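You operate a simulated robot arm through the tools that you are given. There is no shell and no other tool.

You run a simulated robot arm. Do the job below in one go: nothing can be reset, and whatever is moved stays where it is left.

Task
Pull-test the capacitor in the tester to 20 N, no more.
Fine: clamp shut, wind till the display shows it, wind fully back before the clamp opens fully; capacitor on the bench. Set down upright: yellow capacitor.

It is judged by the outcome, as a careful person would: the job done as asked, and still so three seconds after it is handed in. It fails if anything else is knocked over, pushed out of place, dropped, spilled or broken.

Robot
A 7-joint arm with a two-finger parallel gripper, fixed in place. Base frame: the origin is at the foot of the arm, x ahead of it, y to its left, z up; the work surface is at about z = 86. Lengths are in cm, angles in degrees, forces in N, time in s.
With the tool pointing down near the work surface it reaches from about 24 to 68 cm from the base axis. Its first joint turns from -66.0 to 66.0 degrees. Payload 2.4 kg.
Tool frame: the origin (TCP) lies between the finger pads and is the grasp point; the fingertips stand 3 cm ahead of it; z points along the fingers, y is the line along which they close. Largest opening 9.4 cm; finger width 2.8, thickness 1; the body of the gripper, 5 by 9.6 cm, starts 5.5 cm behind the TCP.
Orientation is that of the tool frame in the base frame, as [roll, pitch, yaw] about the fixed x, y, z axes, in that order (R = Rz(yaw) Ry(pitch) Rx(roll)). With the fingers straight down and closing along the base's y, the tool's x points along the base's -x, its y along +y and its z along -z.

Tools
- The arm moves only by the tool nudge_tool. Its arguments are lists of equal length, an entry for each row: "dr": the turn, a rotation vector about the tool's x, y, z in degrees, a list of three; "delta_pos": the shift along the tool's x, y, z in cm, a list of three; "jaw": the opening in per cent of the stroke, from 0 (shut) to 100 (fully open). In form: {"dr": [[wx, wy, wz], ...], "delta_pos": [[x, y, z], ...], "jaw": [jaw, ...]}. A call has 1 to 20 rows; each row shifts and turns the commanded pose from where the row before left it, along the tool's axes as they then stand. Rows are played at 5 a second. More than 5 cm and 8.6 degrees between two rows, or a gripper value outside its range, and nothing of the call is played. A pose out of reach is approached as far as the arm can. The call stops where the force on the tool passes 40 N (or 10 N more than at its start, if that is more) or the arm is blocked; 0.2 s more then pass. The fingers move at their own pace (about 15.3 cm/s each) and stop on an object; they squeeze with about 39 N. The grip force told is the motor's: it shows also when the fingers shut on nothing. Time passes only in rows, and 0.2 s behind the last, so rows that do not move let the fingers close. The reply holds the time, the measured pose of the TCP, the force on the tool along the base axes, the opening and the grip force, in the units named above and with some noise, with the torque about the TCP (base axes, N m) and any sound that the robot's microphone picked up.
- Cameras (640 x 400 px; columns grow to the right, rows downward): "scene" is fixed at [3.96, 47.55, 146.25]; the picture's right is [-0.72, -0.70, 0.00], its down [-0.33, 0.34, -0.88] and it looks along [0.62, -0.63, -0.47] (base axes); focal length 352 px, centre (320, 200). "wrist" rides on the gripper at [7.6, 1.4, -10.2] in the tool frame; the picture's right is [-0.18, 0.98, 0.00], its down [-0.75, -0.14, -0.64] and it looks along [-0.63, -0.12, 0.77] (tool axes); focal length 243 px, centre (320, 200). There is no depth. A picture from a camera that has moved, and an enlarged one, comes with that camera's place and axes in the base frame and with its lens. The place of the scene camera against the robot may be out by one fixed shift of up to 1.2 cm in any direction.
- snapshot(camera): a new picture of that camera. It takes no simulated time.
- zoom(camera, box): a new picture of the part [left, top, right, bottom] of that camera's present view, enlarged. It takes no simulated time.
- finish_job(): hands the job in; it is judged then, once.

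Nothing tells you positions but the pictures and the camera data. Unless the task says otherwise, let go and move clear before handing in.

The tools are called after "Request:" as name(argument=value, ...) on one line, values as JSON. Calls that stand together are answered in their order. nudge_tool: Moves the arm, as the interface text tells. Its arguments: {"type":"object","properties":{"dr":{"type":"array","items":{"type":"array","items":{"type":"number"}}},"delta_pos":{"type":"array","items":{"type":"array","items":{"type":"number"}}},"jaw":{"type":"array","items":{"type":"number"}}},"required":["dr","delta_pos","jaw"]} The other tools are called the same way: snapshot (camera) takes a picture; zoom (camera, box) takes an enlarged picture of a part of a camera's view; finish_job () hands the job in.

At the start:

```text
time_s: 0.0
position: [42.48, -9.85, 126.85]
ee_rot: [179.9, 0.0, -180.0]
ft_force: [0.3, 0.0, 0.5]
moment: [0.0, 0.03, 0.01]
grip_width: 9.41
grasp_force: 0.0
```

scene: 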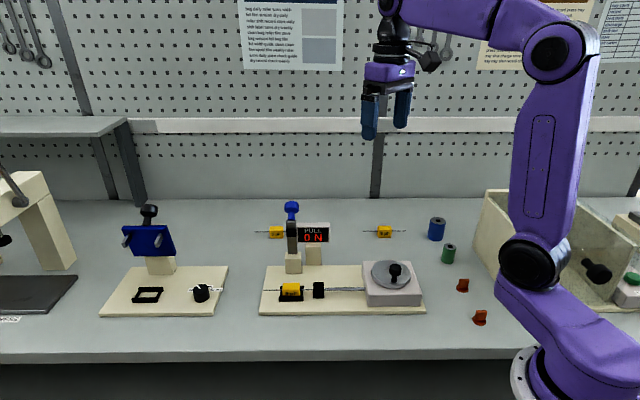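
wrist: 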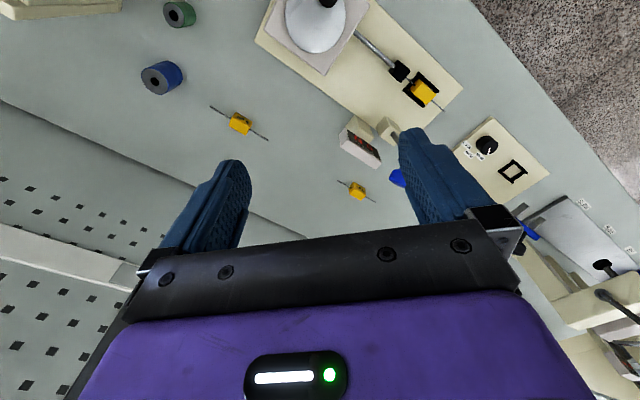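

I see a pull tester in the middle of the bench: a base with a clamp lever (blue knob), a display reading "PULL 0 N", a capacitor in a nest and a crank wheel. I'll look closer before moving anything.

Request:
zoom(camera="scene", box=[240, 190, 440, 325])

Request:
zoom(camera="scene", box=[80, 190, 280, 325])

Request:
zoom(camera="scene", box=[400, 190, 640, 350])

Request:
zoom(camera="wrist", box=[240, 0, 560, 200])

```text
2.96 times, centred on (340, 258) of scene
camera zoom: at [3.96, 47.55, 146.25], right [-0.72, -0.7, 0.0], down [-0.33, 0.34, -0.88], along [0.62, -0.63, -0.47], focal length 1044 px, centre (261, 30)
```

zoom: 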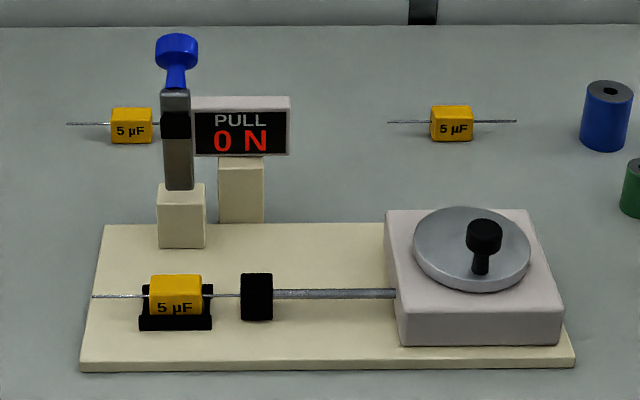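

```text
2.96 times, centred on (180, 258) of scene
camera zoom: at [3.96, 47.55, 146.25], right [-0.72, -0.7, 0.0], down [-0.33, 0.34, -0.88], along [0.62, -0.63, -0.47], focal length 1044 px, centre (735, 30)
```

zoom: 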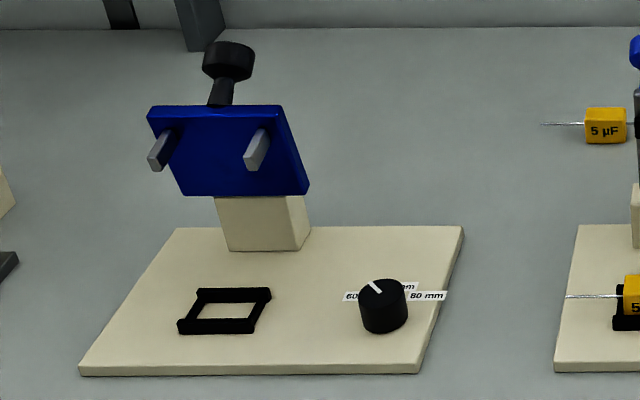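

```text
2.50 times, centred on (520, 270) of scene
camera zoom: at [3.96, 47.55, 146.25], right [-0.72, -0.7, 0.0], down [-0.33, 0.34, -0.88], along [0.62, -0.63, -0.47], focal length 881 px, centre (-180, 25)
```

zoom: 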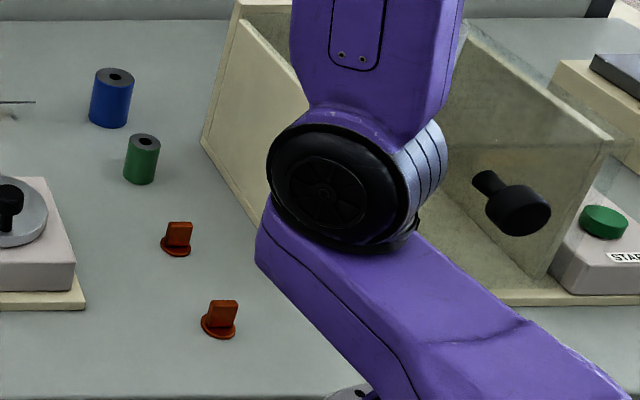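

```text
2.00 times, centred on (400, 100) of wrist
camera zoom: at [34.89, -8.5, 137.23], right [0.18, 0.98, 0.0], down [0.75, -0.14, 0.64], along [0.63, -0.12, -0.77], focal length 485 px, centre (160, 400)
```

zoom: 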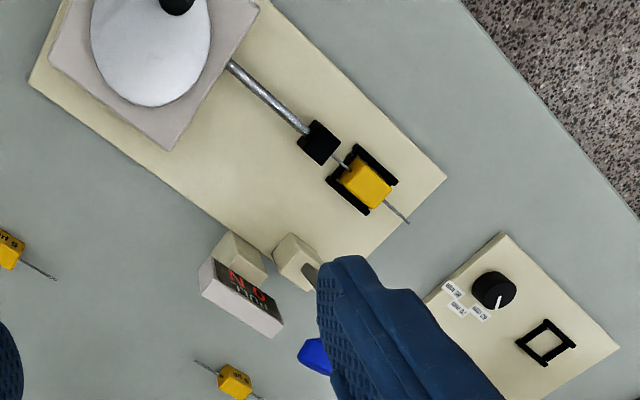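

The tester runs diagonally across the bench. I take the crank disc to be near (37.5, -10), the capacitor nest near (52, 8), and the upright clamp lever with the blue knob just behind the nest. I'll move back at a safe height to get a better wrist view.

Request:
nudge_tool(dr=[[0, 0, 0], [0, 0, 0], [0, 0, 0], [0, 0, 0]], delta_pos=[[2.6, 2.5, 0], [2.6, 2.5, 0], [2.6, 2.5, 0], [2.6, 2.5, 0]], jaw=[100, 100, 100, 100])

Request:
snapshot(camera="wrist")

Request:
zoom(camera="wrist", box=[220, 50, 460, 200])

```text
time_s: 1.0
position: [32.06, 0.21, 126.91]
ee_rot: [-179.9, -0.1, 179.9]
ft_force: [0.3, -0.3, 0.1]
moment: [-0.03, 0.02, -0.01]
grip_width: 9.42
grasp_force: 0.0
```

```text
taken
camera wrist: at [24.54, 1.45, 137.2], right [0.18, 0.98, 0.0], down [0.75, -0.14, 0.64], along [0.63, -0.12, -0.77], focal length 243 px, centre (320, 200)
```

wrist: 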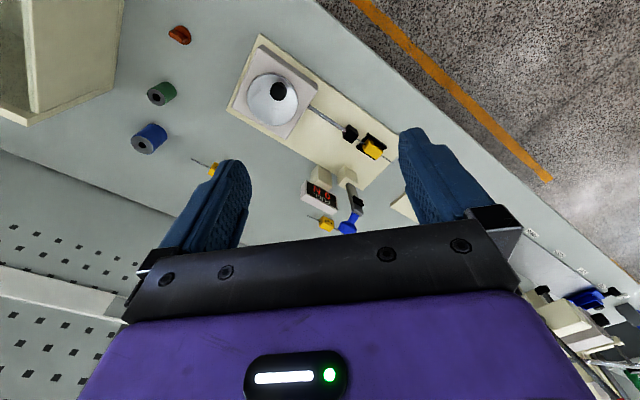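

```text
2.67 times, centred on (340, 125) of wrist
camera zoom: at [24.54, 1.45, 137.2], right [0.18, 0.98, 0.0], down [0.75, -0.14, 0.64], along [0.63, -0.12, -0.77], focal length 647 px, centre (267, 400)
```

zoom: 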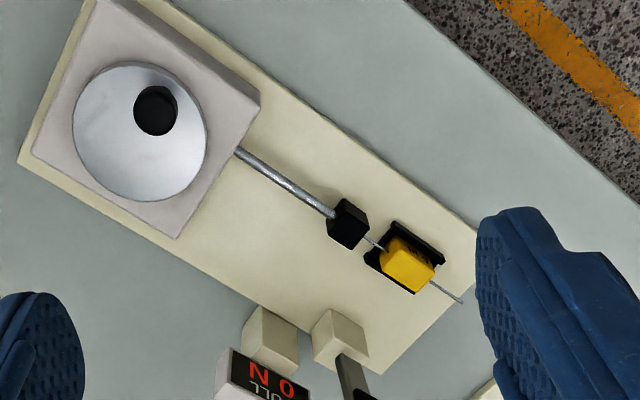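

The capacitor is at about (51.6, 8.4), the disc at about (36.6, -9.5), and the lever knob near (59, 1, 104). I'll turn the wrist to look along the tester's long axis so I can see the lever and disc from the side.

Request:
nudge_tool(dr=[[0, 0, -8.33], [0, 0, -8.33], [0, 0, -8.33], [0, 0, -8.33], [0, 0, -8.33], [0, 0, -8.33], [0, 0, 0], [0, 0, 0], [0, 0, 0], [0, 0, 0], [0, 0, 0], [0, 0, 0]], delta_pos=[[0, 0, 0], [0, 0, 0], [0, 0, 0], [0, 0, 0], [0, 0, 0], [0, 0, 0], [-1.14, -2.96, 2.0], [-1.14, -2.96, 2.0], [-1.14, -2.96, 2.0], [-1.14, -2.96, 2.0], [-1.14, -2.96, 2.0], [-1.14, -2.96, 2.0]], jaw=[100, 100, 100, 100, 100, 100, 100, 100, 100, 100, 100, 100])

Request:
snapshot(camera="wrist")

Request:
snapshot(camera="scene")

```text
time_s: 3.6
position: [50.07, -5.95, 114.79]
ee_rot: [179.9, 0.0, -130.0]
ft_force: [-0.1, -0.2, -0.5]
moment: [-0.01, 0.01, -0.03]
grip_width: 9.4
grasp_force: 0.1
```

```text
taken
camera wrist: at [44.06, -10.95, 125.24], right [-0.63, 0.77, 0.0], down [0.59, 0.49, 0.64], along [0.5, 0.41, -0.77], focal length 243 px, centre (320, 200)
```

wrist: 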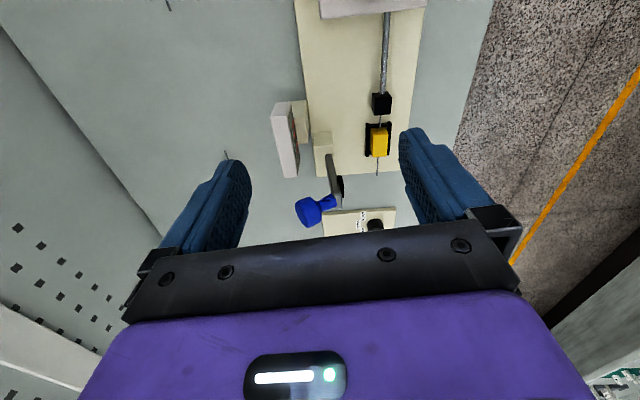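

```text
taken
```

scene: 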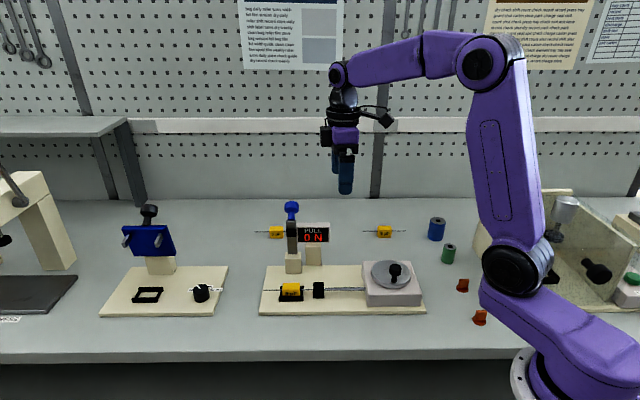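

Request:
zoom(camera="wrist", box=[240, 70, 440, 240])

```text
2.35 times, centred on (340, 155) of wrist
camera zoom: at [44.06, -10.95, 125.24], right [-0.63, 0.77, 0.0], down [0.59, 0.49, 0.64], along [0.5, 0.41, -0.77], focal length 571 px, centre (273, 306)
```

zoom: 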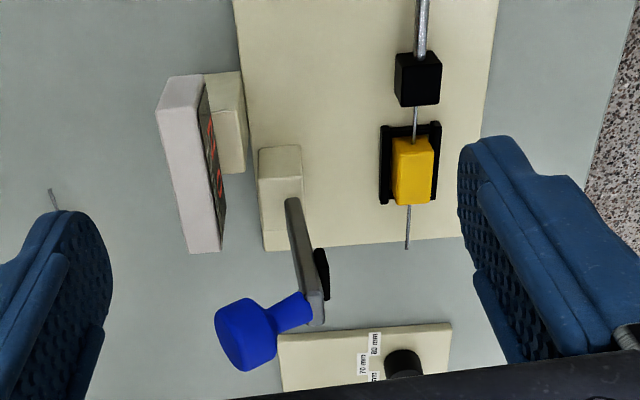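

The lever hinges on a pillar beside the nest and leans up to about (57.3, 2.9, 103). Its black pad faces the capacitor, and the blue knob sticks out behind near (59.3, 0.8, 104). I'll turn the tool so the fingers close along the tester's axis and hover over the knob for a closer look.

Request:
nudge_tool(dr=[[0, 0, 7.92], [0, 0, 7.92], [0, 0, 7.92], [0, 0, 7.92], [0, 0, 7.92], [0, 0, 7.92], [0, 0, 7.92], [0, 0, 7.92], [0, 0, 7.92], [0, 0, 7.92], [0, 0, 7.92], [0, 0, 7.92], [0, 0, 0], [0, 0, 0], [0, 0, 0]], delta_pos=[[0, 0, 0], [0, 0, 0], [0, 0, 0], [0, 0, 0], [0, 0, 0], [0, 0, 0], [0, 0, 0], [0, 0, 0], [0, 0, 0], [0, 0, 0], [0, 0, 0], [0, 0, 0], [-0.59, 3.8, 0], [-0.59, 3.8, 0], [-0.59, 3.8, 0]], jaw=[100, 100, 100, 100, 100, 100, 100, 100, 100, 100, 100, 100, 100, 100, 100])

Request:
snapshot(camera="wrist")

Request:
zoom(camera="scene", box=[240, 130, 400, 330])

```text
time_s: 6.8
position: [59.43, 0.68, 114.91]
ee_rot: [-180.0, 0.1, 134.9]
ft_force: [0.5, -0.4, -0.5]
moment: [-0.01, -0.02, -0.02]
grip_width: 9.39
grasp_force: 0.0
```

```text
taken
camera wrist: at [55.09, 6.99, 125.37], right [0.83, 0.56, 0.0], down [0.43, -0.63, 0.64], along [0.36, -0.53, -0.77], focal length 243 px, centre (320, 200)
```

wrist: 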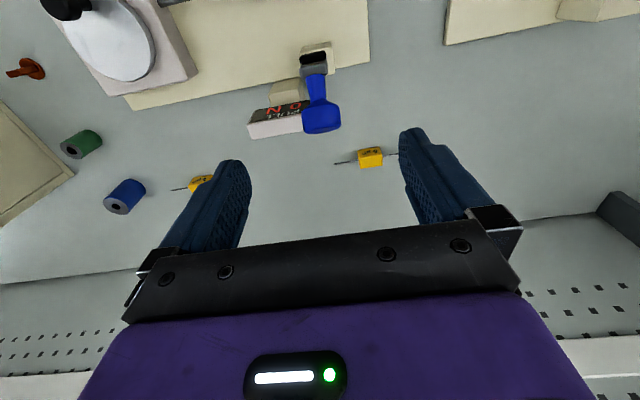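

```text
2.00 times, centred on (320, 230) of scene
camera zoom: at [3.96, 47.55, 146.25], right [-0.72, -0.7, 0.0], down [-0.33, 0.34, -0.88], along [0.62, -0.63, -0.47], focal length 705 px, centre (320, 140)
```

zoom: 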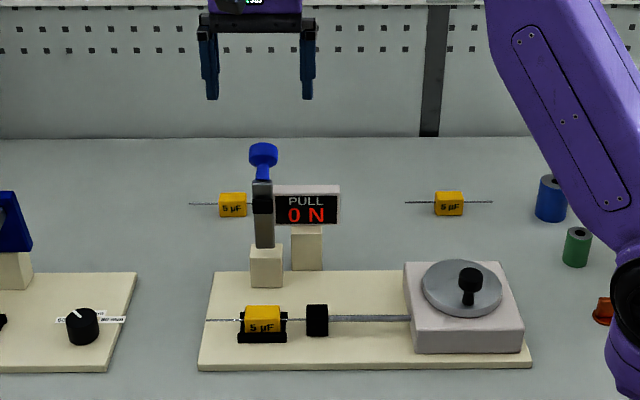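

Request:
zoom(camera="wrist", box=[240, 20, 400, 150])

```text
3.08 times, centred on (320, 85) of wrist
camera zoom: at [55.09, 6.99, 125.37], right [0.83, 0.56, 0.0], down [0.43, -0.63, 0.64], along [0.36, -0.53, -0.77], focal length 746 px, centre (320, 554)
```

zoom: 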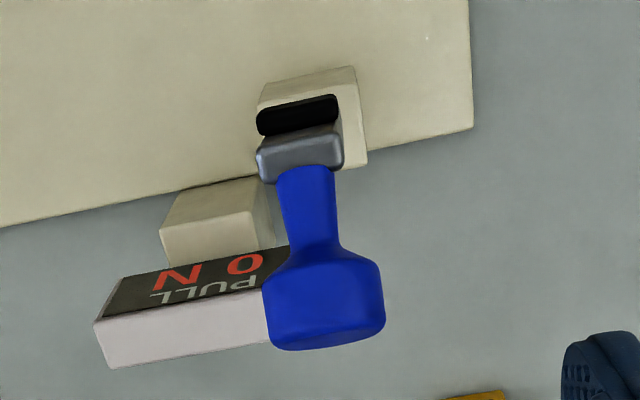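

Triangulating two wrist views puts the knob head at about (59.8, 0.3, 104.2), and its stem points away from the scene camera. I'll lower the open fingers around it, with tips staying above the display, and check before closing.

Request:
nudge_tool(dr=[[0, 0, 0], [0, 0, 0], [0, 0, 0], [0, 0, 0], [0, 0, 0]], delta_pos=[[-0.3, 0, 2.0], [0, 0, 2.0], [0, 0, 2.0], [0, 0, 2.0], [0, 0, 1.8]], jaw=[100, 100, 100, 100, 100])

Request:
snapshot(camera="wrist")

Request:
zoom(camera="scene", box=[240, 160, 370, 260])

```text
time_s: 8.0
position: [59.64, 0.55, 105.14]
ee_rot: [180.0, -0.1, 135.0]
ft_force: [0.1, 0.8, 0.3]
moment: [0.0, -0.01, 0.0]
grip_width: 9.39
grasp_force: 0.0
```

```text
taken
camera wrist: at [55.22, 6.84, 115.42], right [0.83, 0.56, 0.0], down [0.43, -0.63, 0.64], along [0.36, -0.53, -0.77], focal length 243 px, centre (320, 200)
```

wrist: 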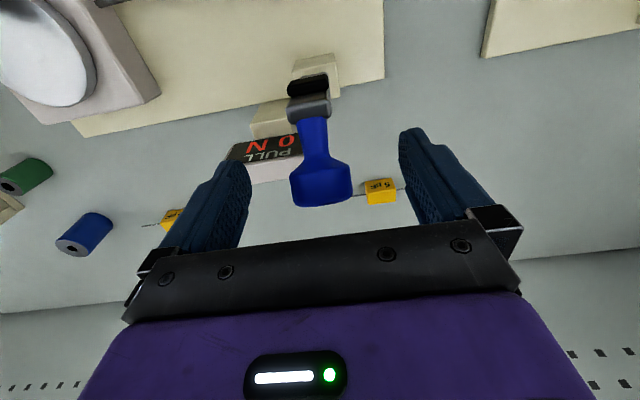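

```text
4.00 times, centred on (305, 210) of scene
camera zoom: at [3.96, 47.55, 146.25], right [-0.72, -0.7, 0.0], down [-0.33, 0.34, -0.88], along [0.62, -0.63, -0.47], focal length 1410 px, centre (380, 160)
```

zoom: 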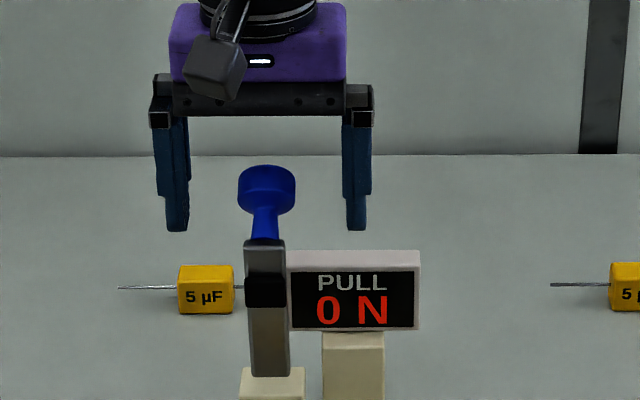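

The fingers straddle the knob and look centred on it in both views. I'll close on it gently.

Request:
nudge_tool(dr=[[0, 0, 0], [0, 0, 0], [0, 0, 0], [0, 0, 0]], delta_pos=[[0, 0, 0], [0, 0, 0], [0, 0, 0], [0, 0, 0]], jaw=[50, 42, 0, 0])

Request:
snapshot(camera="wrist")

```text
time_s: 9.0
position: [59.55, 0.71, 105.11]
ee_rot: [-180.0, -0.1, 135.1]
ft_force: [0.9, 1.1, -3.4]
moment: [-0.06, -0.08, -0.01]
grip_width: 3.74
grasp_force: 44.9
```

```text
taken
camera wrist: at [55.23, 6.85, 115.43], right [0.83, 0.56, 0.0], down [0.43, -0.63, 0.64], along [0.36, -0.53, -0.77], focal length 243 px, centre (320, 200)
```

wrist: 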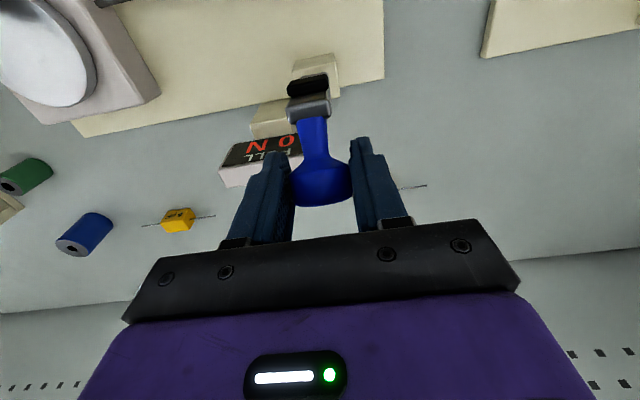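

The grip on the knob is firm at 3.74 cm. I'll start the lever arc with one small segment and check the force.

Request:
nudge_tool(dr=[[0, 0, 0], [0, 0, 0], [0, 0, 0]], delta_pos=[[0.65, 0, -0.09], [0.64, 0, -0.06], [0.64, 0, -0.03]], jaw=[0, 0, 0])

```text
time_s: 9.8
position: [58.37, 1.74, 105.48]
ee_rot: [179.7, 0.3, 135.0]
ft_force: [7.8, -7.5, 27.0]
moment: [-0.72, -0.71, 0.0]
grip_width: 3.49
grasp_force: 45.3
```

The lever resists with an upward force, so the real arc climbs more than I planned. I'll relieve it slightly upward and let it settle to learn the real path.

Request:
nudge_tool(dr=[[0, 0, 0], [0, 0, 0]], delta_pos=[[0, 0, -0.25], [0, 0, 0]], jaw=[0, 0])

Request:
snapshot(camera="wrist")

Request:
zoom(camera="scene", box=[240, 160, 370, 260])

```text
time_s: 10.4
position: [58.23, 1.82, 105.45]
ee_rot: [-180.0, 0.1, 134.9]
ft_force: [7.2, -7.8, 18.0]
moment: [-0.68, -0.7, 0.01]
grip_width: 3.48
grasp_force: 45.0
```

```text
taken
camera wrist: at [53.89, 8.19, 115.85], right [0.83, 0.56, 0.0], down [0.43, -0.63, 0.64], along [0.36, -0.53, -0.77], focal length 243 px, centre (320, 200)
```

wrist: 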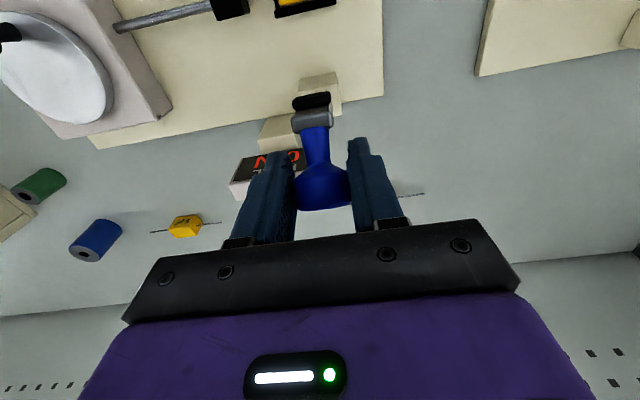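

```text
4.00 times, centred on (305, 210) of scene
camera zoom: at [3.94, 47.53, 146.26], right [-0.72, -0.7, 0.0], down [-0.33, 0.34, -0.88], along [0.62, -0.63, -0.47], focal length 1410 px, centre (380, 160)
```

zoom: 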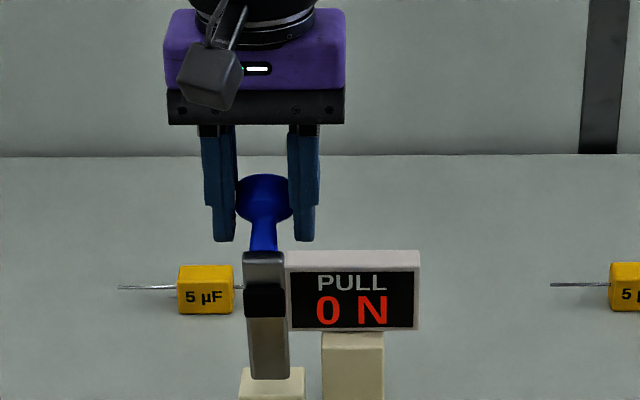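

The lever follows, with some pad friction. I now put the hinge line nearer the front of the pillar. I'll continue the arc in short segments and correct from the measured force.

Request:
nudge_tool(dr=[[0, 0, 0], [0, 0, 0], [0, 0, 0]], delta_pos=[[0.65, 0, -0.1], [0.65, 0, -0.05], [0.65, 0, 0.0]], jaw=[0, 0, 0])

```text
time_s: 11.2
position: [56.78, 3.38, 105.51]
ee_rot: [-179.9, 0.0, 135.0]
ft_force: [4.3, -9.0, 5.4]
moment: [-0.99, -0.82, 0.0]
grip_width: 3.35
grasp_force: 44.6
```

Request:
nudge_tool(dr=[[0, 0, 0], [0, 0, 0], [0, 0, 0]], delta_pos=[[1.3, 0, 0.12], [1.28, 0, 0.27], [1.24, 0, 0.4]], jaw=[0, 0, 0])

Request:
zoom(camera="scene", box=[220, 160, 400, 320])

Request:
snapshot(camera="wrist")

```text
time_s: 12.0
position: [53.97, 6.33, 104.75]
ee_rot: [-179.9, -0.3, 135.1]
ft_force: [0.0, -0.9, 0.6]
moment: [0.04, -0.03, -0.02]
grip_width: 0.0
grasp_force: 32.5
```

```text
2.50 times, centred on (310, 240) of scene
camera zoom: at [3.94, 47.55, 146.25], right [-0.72, -0.7, 0.0], down [-0.33, 0.34, -0.88], along [0.62, -0.63, -0.47], focal length 881 px, centre (345, 100)
```

zoom: 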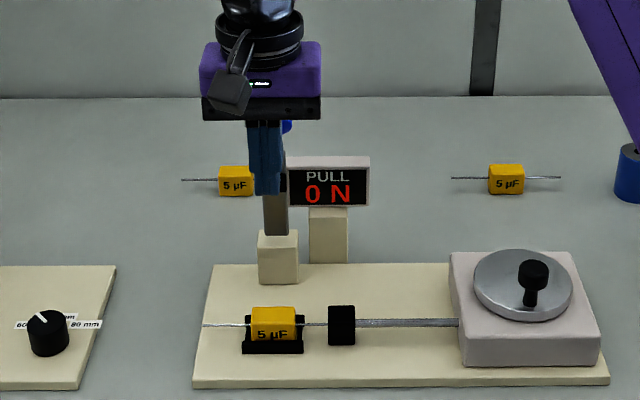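

```text
taken
camera wrist: at [49.7, 12.57, 115.13], right [0.82, 0.57, 0.0], down [0.44, -0.63, 0.64], along [0.36, -0.53, -0.77], focal length 243 px, centre (320, 200)
```

wrist: 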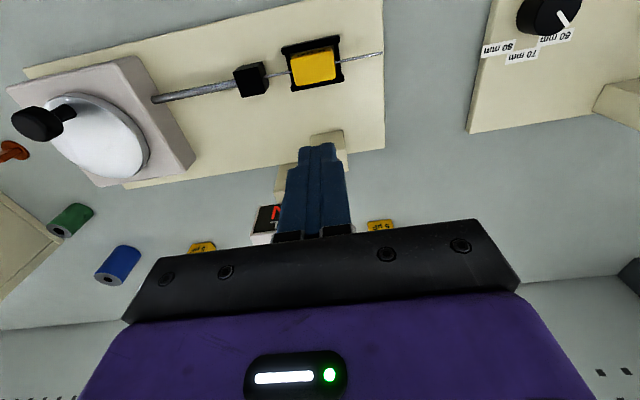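

The fingers slipped off the knob and shut in front of the lever, which is still standing. I'll rise clear and look at it.

Request:
nudge_tool(dr=[[0, 0, 0], [0, 0, 0], [0, 0, 0], [0, 0, 0]], delta_pos=[[2.0, 0, -1.0], [2.0, 0, -3.0], [0, 0, -4.0], [0, 0, -3.0]], jaw=[0, 0, 0, 0])

Request:
snapshot(camera="wrist")

Request:
zoom(camera="scene", box=[220, 160, 400, 320])

```text
time_s: 13.0
position: [51.13, 8.97, 115.99]
ee_rot: [180.0, -0.1, 135.0]
ft_force: [0.2, 0.7, -0.1]
moment: [0.02, -0.01, -0.01]
grip_width: 0.01
grasp_force: 33.2
```

```text
taken
camera wrist: at [46.86, 15.19, 126.34], right [0.83, 0.56, 0.0], down [0.43, -0.63, 0.64], along [0.36, -0.53, -0.77], focal length 243 px, centre (320, 200)
```

wrist: 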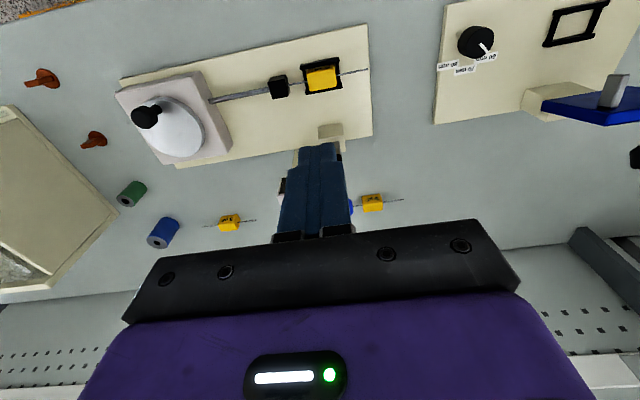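

```text
2.50 times, centred on (310, 240) of scene
camera zoom: at [3.95, 47.55, 146.25], right [-0.72, -0.7, 0.0], down [-0.33, 0.34, -0.88], along [0.62, -0.63, -0.47], focal length 881 px, centre (345, 100)
```

zoom: 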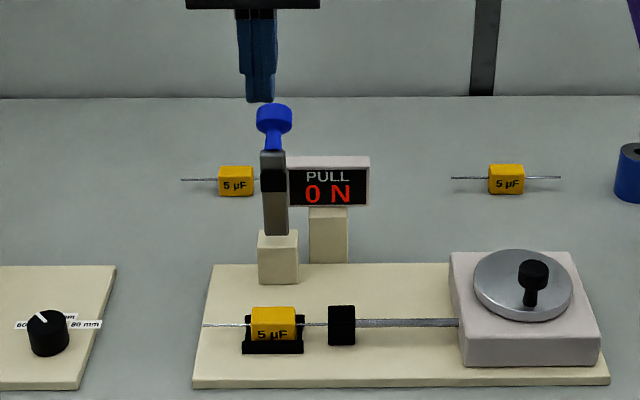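

The lever swung back to fully open by itself, and it looks undamaged. I'll regrip deeper on the head and turn the tool along with the lever so the pads don't slip. First I'll test in free air how combined turn and shift rows are applied.

Request:
nudge_tool(dr=[[0, -8, 0], [0, 0, 0]], delta_pos=[[3, 0, 0], [0, 0, 0]], jaw=[100, 100])

```text
time_s: 13.6
position: [49.08, 10.97, 115.87]
ee_rot: [180.0, 8.0, 135.0]
ft_force: [-0.2, -1.0, -0.6]
moment: [0.01, -0.02, 0.0]
grip_width: 9.43
grasp_force: 0.0
```

Request:
nudge_tool(dr=[[0, 8, 0], [0, 0, 0], [0, 0, 0], [0, 0, 0], [0, 0, 0], [0, 0, 0], [0, 0, 0], [0, 0, 0], [0, 0, 0]], delta_pos=[[0, 0, 0], [-3.86, 0, 0], [-3.86, 0, 0], [-3.86, 0, 0], [-3.86, 0, 0], [0, 0, 3.0], [0, 0, 3.0], [0, 0, 3.0], [0, 0, 2.3]], jaw=[100, 100, 100, 100, 100, 100, 100, 100, 100])

Request:
snapshot(camera="wrist")

Request:
zoom(camera="scene", box=[240, 160, 370, 260])

```text
time_s: 15.6
position: [60.16, 0.04, 104.57]
ee_rot: [179.9, 0.0, 135.1]
ft_force: [-0.3, 1.0, -0.4]
moment: [0.01, -0.01, 0.02]
grip_width: 9.38
grasp_force: 0.1
```

```text
taken
camera wrist: at [55.82, 6.3, 114.9], right [0.83, 0.56, 0.0], down [0.43, -0.63, 0.64], along [0.36, -0.53, -0.77], focal length 243 px, centre (320, 200)
```

wrist: 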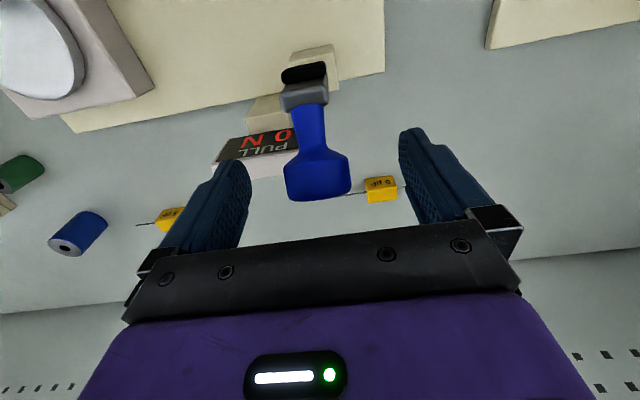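

```text
4.00 times, centred on (305, 210) of scene
camera zoom: at [3.96, 47.55, 146.25], right [-0.72, -0.7, 0.0], down [-0.33, 0.34, -0.88], along [0.62, -0.63, -0.47], focal length 1410 px, centre (380, 160)
```

zoom: 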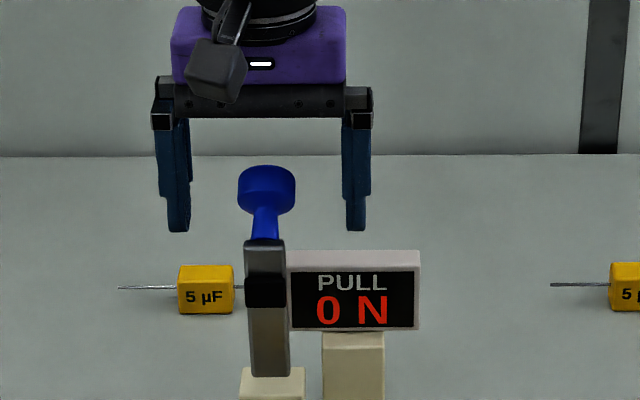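

Fingers are centred around the head and deeper over it. I'll close, then begin the rotating arc with three 4° rows and check the force.

Request:
nudge_tool(dr=[[0, 0, 0], [0, 0, 0], [0, 0, 0], [0, 0, 0]], delta_pos=[[0, 0, 0], [0, 0, 0], [0, 0, 0], [0, 0, 0]], jaw=[50, 42, 0, 0])

Request:
nudge_tool(dr=[[0, -4, 0], [0, -4, 0], [0, -4, 0]], delta_pos=[[0.88, 0, -0.22], [0.88, 0, -0.22], [0.88, 0, -0.22]], jaw=[0, 0, 0])

Request:
zoom(camera="scene", box=[240, 150, 370, 250])

Request:
snapshot(camera="wrist")

```text
time_s: 16.6
position: [60.15, 0.1, 104.45]
ee_rot: [-179.9, 0.0, 134.9]
ft_force: [-2.1, -0.8, -1.7]
moment: [-0.05, 0.0, 0.04]
grip_width: 3.58
grasp_force: 45.1
```

```text
time_s: 17.4
position: [58.31, 1.96, 104.95]
ee_rot: [-179.9, 11.9, 135.0]
ft_force: [-2.3, -0.4, -5.2]
moment: [0.2, 0.23, 0.1]
grip_width: 3.5
grasp_force: 44.0
```

```text
4.00 times, centred on (305, 200) of scene
camera zoom: at [3.96, 47.55, 146.25], right [-0.72, -0.7, 0.0], down [-0.33, 0.34, -0.88], along [0.62, -0.63, -0.47], focal length 1410 px, centre (380, 200)
```

zoom: 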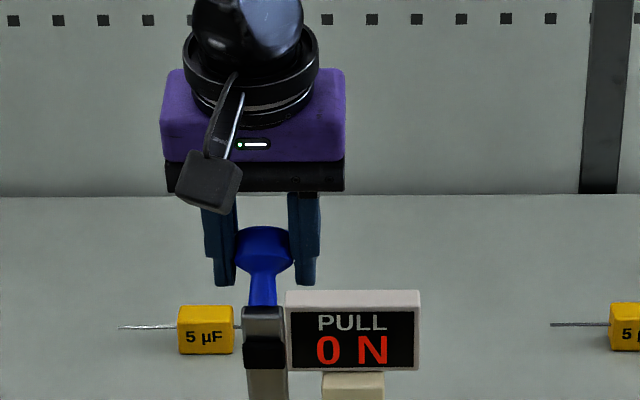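

```text
taken
camera wrist: at [52.48, 9.62, 113.58], right [0.82, 0.57, 0.04], down [0.33, -0.53, 0.78], along [0.46, -0.63, -0.62], focal length 243 px, centre (320, 200)
```

wrist: 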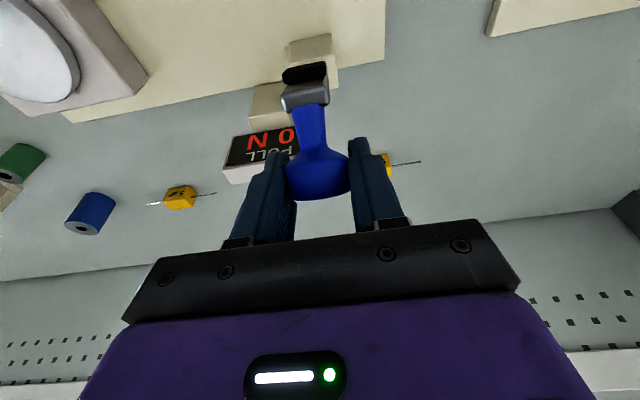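

Forces are low and the lever turns together with the tool. I'll continue the arc.

Request:
nudge_tool(dr=[[0, -4, 0], [0, -4, 0], [0, -4, 0], [0, -4, 0]], delta_pos=[[0.88, 0, -0.19], [0.88, 0, -0.19], [0.88, 0, -0.19], [0.88, 0, -0.19]], jaw=[0, 0, 0, 0])

```text
time_s: 18.4
position: [55.69, 4.49, 104.75]
ee_rot: [180.0, 28.0, 134.9]
ft_force: [-9.2, 1.4, 0.5]
moment: [0.54, 0.61, 0.01]
grip_width: 3.44
grasp_force: 44.9
```

Request:
nudge_tool(dr=[[0, -3.0, 0], [0, -3.5, 0], [0, -3.5, 0], [0, -3.5, 0]], delta_pos=[[0.9, 0, -0.2], [0.9, 0, -0.2], [0.9, 0, -0.2], [0.9, 0, -0.2]], jaw=[0, 0, 0, 0])

Request:
snapshot(camera="wrist")

Request:
zoom(camera="scene", box=[220, 150, 400, 320])

```text
time_s: 19.4
position: [53.13, 6.97, 103.37]
ee_rot: [-179.9, 41.6, 135.0]
ft_force: [-10.3, -6.3, 13.2]
moment: [-0.53, -0.31, 0.02]
grip_width: 3.4
grasp_force: 44.9
```

```text
taken
camera wrist: at [45.5, 16.64, 106.1], right [0.79, 0.6, 0.12], down [0.0, -0.2, 0.98], along [0.61, -0.78, -0.15], focal length 243 px, centre (320, 200)
```

wrist: 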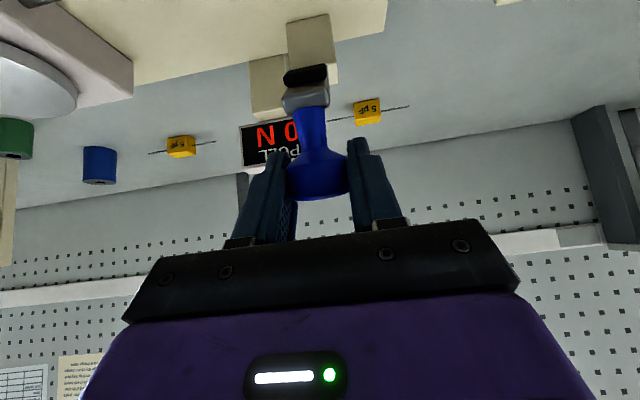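

```text
2.35 times, centred on (310, 235) of scene
camera zoom: at [3.9, 47.53, 146.26], right [-0.72, -0.7, 0.0], down [-0.33, 0.34, -0.88], along [0.62, -0.63, -0.47], focal length 829 px, centre (344, 118)
```

zoom: 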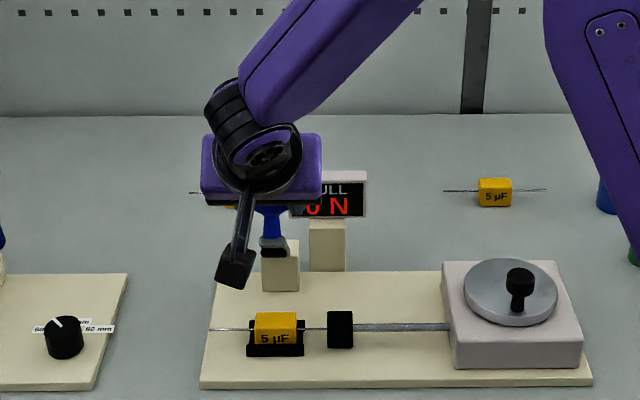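

The lever is about halfway, at roughly 43°, and still firmly held. The data fit a hinge at about z = 91.8, so I'll continue the arc with matched rotation.

Request:
nudge_tool(dr=[[0, -4.5, 0], [0, -4.2, 0], [0, -4.0, 0], [0, -4.0, 0]], delta_pos=[[0.87, 0, -0.21], [0.87, 0, -0.21], [0.87, 0, -0.21], [0.87, 0, -0.21]], jaw=[0, 0, 0, 0])

Request:
zoom(camera="scene", box=[220, 150, 400, 320])

```text
time_s: 20.4
position: [51.19, 9.07, 101.24]
ee_rot: [180.0, 58.1, 135.1]
ft_force: [0.1, -2.4, -13.5]
moment: [0.78, 0.65, 0.02]
grip_width: 3.38
grasp_force: 44.7
```

```text
2.35 times, centred on (310, 235) of scene
camera zoom: at [3.98, 47.55, 146.25], right [-0.72, -0.7, 0.0], down [-0.33, 0.34, -0.88], along [0.62, -0.63, -0.47], focal length 829 px, centre (344, 118)
```

zoom: 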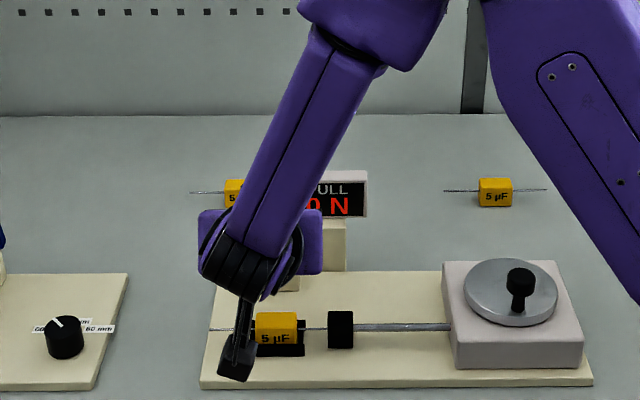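

Request:
nudge_tool(dr=[[0, -3.0, 0], [0, -3.5, 0], [0, -3.5, 0]], delta_pos=[[0.87, 0, -0.21], [0.87, 0, -0.21], [0.87, 0, -0.21]], jaw=[0, 0, 0])

Request:
snapshot(camera="wrist")

Request:
zoom(camera="scene", box=[220, 190, 400, 320])

```text
time_s: 21.2
position: [49.99, 10.15, 99.42]
ee_rot: [179.9, 68.4, 134.8]
ft_force: [16.8, -12.4, -10.6]
moment: [-0.44, -0.17, -0.07]
grip_width: 3.36
grasp_force: 44.9
```

```text
taken
camera wrist: at [42.32, 19.8, 96.31], right [0.74, 0.64, 0.17], down [-0.33, 0.13, 0.94], along [0.58, -0.75, 0.3], focal length 243 px, centre (320, 200)
```

wrist: 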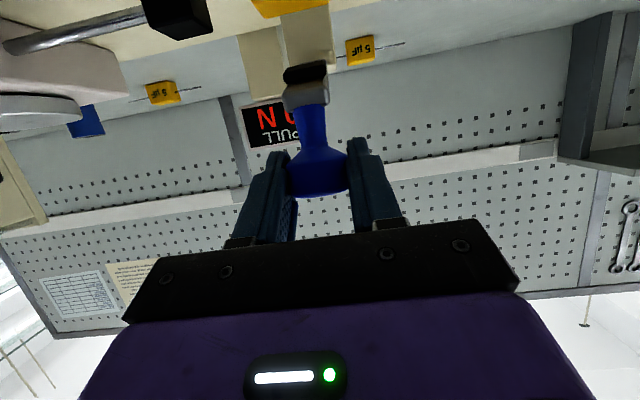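

```text
3.08 times, centred on (310, 255) of scene
camera zoom: at [4.02, 47.52, 146.26], right [-0.72, -0.7, 0.0], down [-0.33, 0.34, -0.88], along [0.61, -0.63, -0.47], focal length 1084 px, centre (351, 31)
```

zoom: 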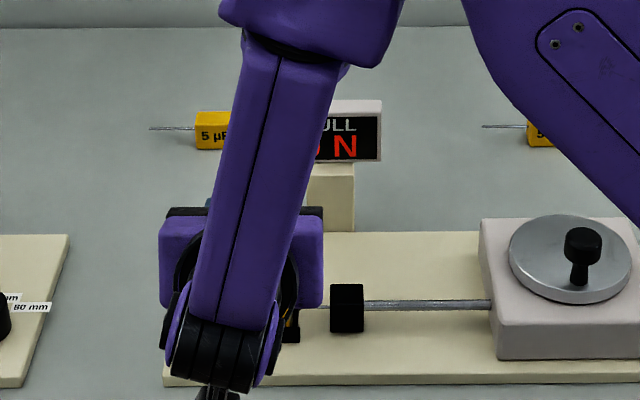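

About 70° is done, with a slight outward pull, so I'll trim the radius. Next come the last ~13° down onto the capacitor, in small rows so I catch the stop.

Request:
nudge_tool(dr=[[0, -2, 0], [0, -2, 0]], delta_pos=[[0.75, 0, 0.03], [0.75, 0, 0.0]], jaw=[0, 0])

```text
time_s: 21.8
position: [49.39, 10.7, 98.08]
ee_rot: [180.0, 72.5, 135.2]
ft_force: [-16.4, 4.1, 14.1]
moment: [-0.97, -0.53, -0.07]
grip_width: 3.39
grasp_force: 44.8
```

Request:
nudge_tool(dr=[[0, -1.5, 0], [0, -1.5, 0]], delta_pos=[[0.6, 0, -0.2], [0.5, 0, -0.12]], jaw=[0, 0])

Request:
snapshot(camera="wrist")

Request:
snapshot(camera="scene")

```text
time_s: 22.4
position: [48.94, 11.1, 97.11]
ee_rot: [-180.0, 75.1, 134.9]
ft_force: [-7.2, 1.8, 9.6]
moment: [-1.0, -0.53, 0.13]
grip_width: 3.39
grasp_force: 44.6
```

```text
taken
camera wrist: at [41.72, 20.34, 92.39], right [0.73, 0.66, 0.18], down [-0.4, 0.2, 0.89], along [0.55, -0.72, 0.41], focal length 243 px, centre (320, 200)
```

wrist: 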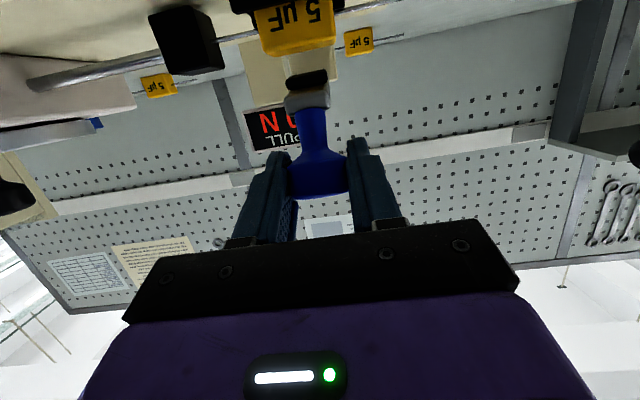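

```text
taken
```

scene: 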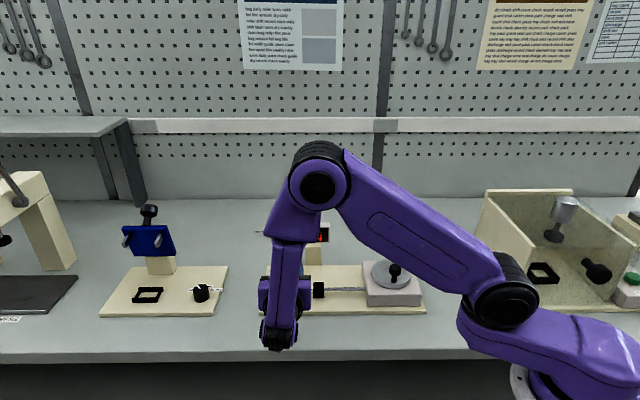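

The pad is still about 1 cm above the capacitor. I'll continue down without more tool tilt, in short steps.

Request:
nudge_tool(dr=[[0, 0, 0], [0, 0, 0]], delta_pos=[[0.55, 0, -0.08], [0.45, 0, -0.05]], jaw=[0, 0])

Request:
zoom(camera="wrist", box=[200, 0, 420, 200])

```text
time_s: 23.0
position: [48.71, 11.35, 95.98]
ee_rot: [179.9, 75.2, 134.9]
ft_force: [-1.5, -0.3, 8.1]
moment: [-1.06, -0.77, -0.07]
grip_width: 3.36
grasp_force: 45.1
```

```text
2.00 times, centred on (310, 100) of wrist
camera zoom: at [41.49, 20.6, 91.42], right [0.73, 0.66, 0.18], down [-0.4, 0.2, 0.89], along [0.55, -0.72, 0.41], focal length 485 px, centre (340, 400)
```

zoom: 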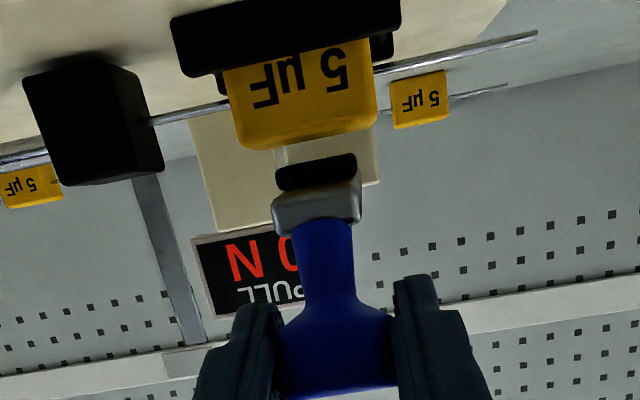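

Request:
nudge_tool(dr=[[0, 0, 0], [0, 0, 0]], delta_pos=[[0.5, 0, -0.02], [0.4, 0, 0.0]], jaw=[0, 0])

Request:
zoom(camera="wrist", box=[200, 0, 420, 200])

```text
time_s: 23.6
position: [48.5, 11.54, 95.2]
ee_rot: [179.6, 75.6, 134.5]
ft_force: [-8.7, -3.0, 22.5]
moment: [-0.27, -0.34, 0.26]
grip_width: 3.32
grasp_force: 44.6
```

```text
2.00 times, centred on (310, 100) of wrist
camera zoom: at [41.35, 20.79, 90.64], right [0.73, 0.66, 0.18], down [-0.41, 0.21, 0.89], along [0.55, -0.72, 0.42], focal length 485 px, centre (340, 400)
```

zoom: 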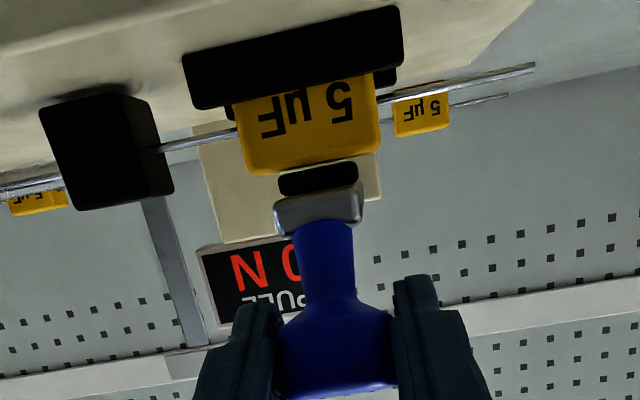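

The reaction force rose to about 22 N and the pad looks seated on the capacitor. I'll press slightly more to confirm the stop.

Request:
nudge_tool(dr=[[0, 0, 0], [0, 0, 0]], delta_pos=[[0.2, 0, 0.0], [0, 0, 0]], jaw=[0, 0])

Request:
zoom(camera="wrist", box=[220, 40, 400, 150])

```text
time_s: 24.2
position: [48.66, 11.51, 95.36]
ee_rot: [179.5, 75.9, 134.3]
ft_force: [-8.0, -2.8, 37.1]
moment: [0.15, 0.39, -0.22]
grip_width: 3.34
grasp_force: 45.3
```

```text
3.56 times, centred on (310, 95) of wrist
camera zoom: at [41.36, 20.79, 90.49], right [0.73, 0.66, 0.18], down [-0.41, 0.21, 0.89], along [0.55, -0.72, 0.42], focal length 863 px, centre (356, 573)
```

zoom: 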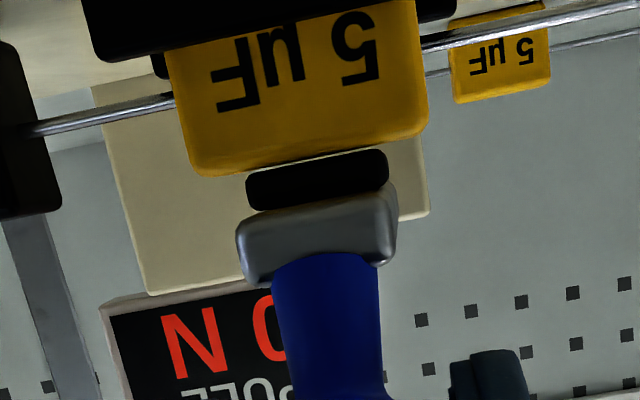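

The lever is hard on its stop and the pad sits on the capacitor. I'll relieve the pressure, open the fingers, back off, and check that the clamp stays shut.

Request:
nudge_tool(dr=[[0, 0, 0], [0, 0, 0], [0, 0, 0], [0, 0, 0], [0, 0, 0], [0, 0, 0]], delta_pos=[[-0.25, 0, 0], [0, 0, 0], [0, 0, 0], [0, 0, -2.0], [0, 0, -3.0], [0, 0, -3.0]], jaw=[0, 60, 100, 100, 100, 100])

Request:
snapshot(camera="wrist")

Request:
snapshot(camera="scene")

```text
time_s: 25.6
position: [43.18, 16.99, 97.32]
ee_rot: [-180.0, 75.2, 135.0]
ft_force: [-0.5, 0.1, 0.5]
moment: [0.01, 0.0, 0.02]
grip_width: 9.41
grasp_force: 0.1
```

```text
taken
camera wrist: at [35.85, 26.34, 92.57], right [0.73, 0.66, 0.18], down [-0.4, 0.2, 0.89], along [0.55, -0.72, 0.41], focal length 243 px, centre (320, 200)
```

wrist: 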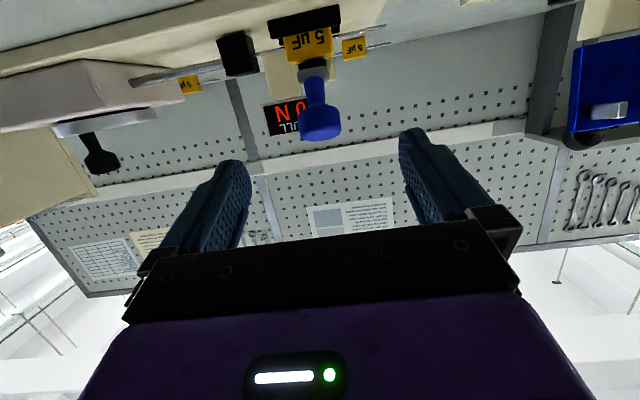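

```text
taken
```

scene: 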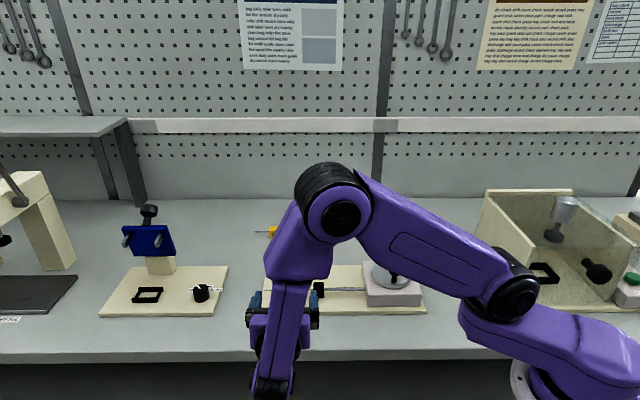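

The clamp stays shut on its own. I'll bring the tool back to vertical, rise, and look at the crank.

Request:
nudge_tool(dr=[[0, 8.35, 0], [0, 8.35, 0], [0, 8.35, 0], [0, 8.35, 0], [0, 8.35, 0], [0, 8.35, 0], [0, 8.35, 0], [0, 8.35, 0], [0, 8.35, 0], [0, 0, 0], [0, 0, 0], [0, 0, 0], [0, 0, 0]], delta_pos=[[-1.0, 0, -1.0], [0, 0, 0], [0, 0, 0], [0, 0, 0], [0, 0, 0], [0, 0, 0], [0, 0, 0], [0, 0, 0], [0, 0, 0], [0, 0, -4], [0, 0, -4], [0, 0, -4], [0, 0, -4]], jaw=[100, 100, 100, 100, 100, 100, 100, 100, 100, 100, 100, 100, 100])

Request:
snapshot(camera="wrist")

Request:
zoom(camera="scene", box=[240, 190, 440, 325])

```text
time_s: 28.4
position: [42.77, 17.67, 114.57]
ee_rot: [179.9, 0.0, 135.1]
ft_force: [-0.7, -0.2, -0.1]
moment: [-0.04, 0.0, 0.0]
grip_width: 9.38
grasp_force: 0.1
```

```text
taken
camera wrist: at [38.5, 23.88, 124.96], right [0.83, 0.56, 0.0], down [0.43, -0.63, 0.64], along [0.36, -0.53, -0.77], focal length 243 px, centre (320, 200)
```

wrist: 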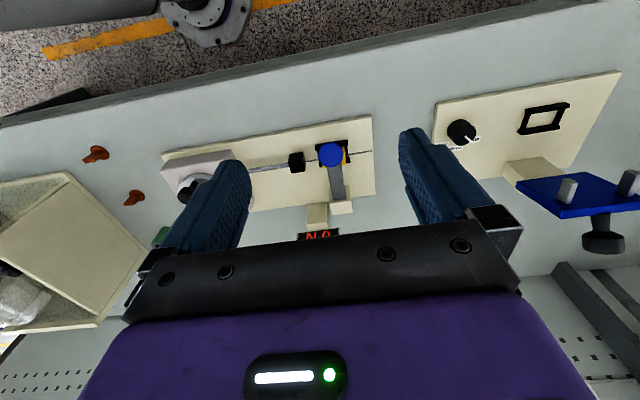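

```text
2.96 times, centred on (340, 258) of scene
camera zoom: at [3.95, 47.55, 146.25], right [-0.72, -0.7, 0.0], down [-0.33, 0.34, -0.88], along [0.62, -0.63, -0.47], focal length 1044 px, centre (261, 30)
```

zoom: 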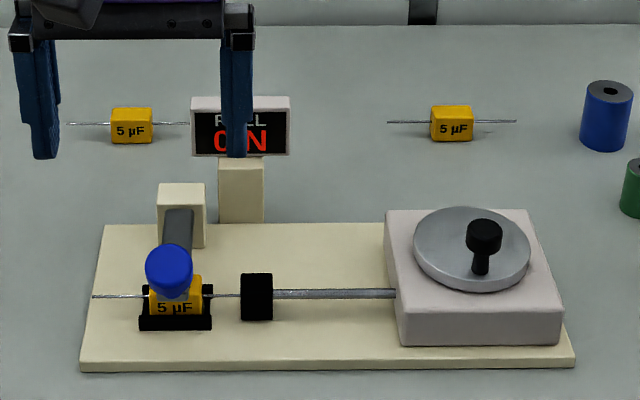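

The clamp is shut on the capacitor. Next I'll move above the crank disc near (36.6, -9.5), with the tool unturned, to locate its centre and knob.

Request:
nudge_tool(dr=[[0, 0, -7.5], [0, 0, -7.5], [0, 0, -7.5], [0, 0, -7.5], [0, 0, -7.5], [0, 0, -7.6], [0, 0, 0], [0, 0, 0], [0, 0, 0], [0, 0, 0], [0, 0, 0], [0, 0, 0], [0, 0, 0]], delta_pos=[[0, 0, 0], [0, 0, 0], [0, 0, 0], [0, 0, 0], [0, 0, 0], [0, 0, 0], [0.886, -3.885, 0.6], [0.886, -3.885, 0.6], [0.886, -3.885, 0.6], [0.886, -3.885, 0.6], [0.886, -3.885, 0.6], [0.886, -3.885, 0.6], [0.886, -3.885, 0.6]], jaw=[100, 100, 100, 100, 100, 100, 100, 100, 100, 100, 100, 100, 100])

Request:
snapshot(camera="wrist")

Request:
zoom(camera="wrist", box=[220, 0, 430, 150])

```text
time_s: 31.2
position: [36.46, -9.66, 110.18]
ee_rot: [-180.0, 0.0, -179.9]
ft_force: [0.4, 0.6, -0.1]
moment: [0.02, 0.0, 0.02]
grip_width: 9.4
grasp_force: 0.0
```

```text
taken
camera wrist: at [28.99, -8.4, 120.69], right [0.18, 0.98, 0.0], down [0.75, -0.14, 0.64], along [0.63, -0.12, -0.77], focal length 243 px, centre (320, 200)
```

wrist: 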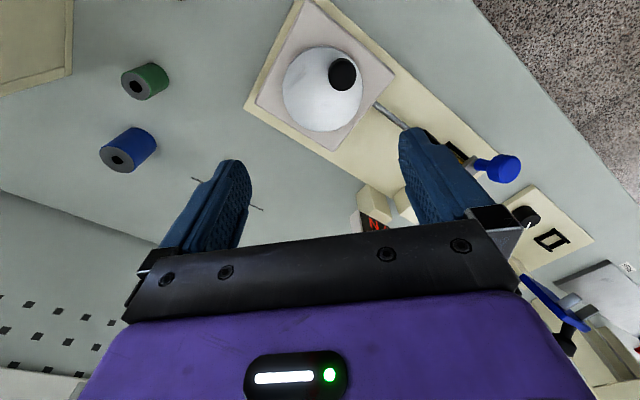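

```text
2.67 times, centred on (325, 75) of wrist
camera zoom: at [28.99, -8.4, 120.69], right [0.18, 0.98, 0.0], down [0.75, -0.14, 0.64], along [0.63, -0.12, -0.77], focal length 647 px, centre (307, 533)
```

zoom: 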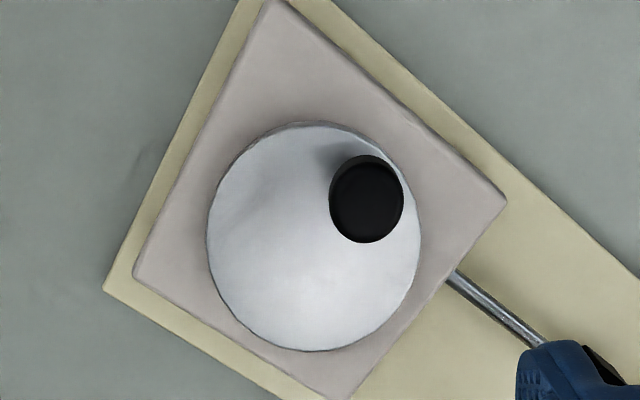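

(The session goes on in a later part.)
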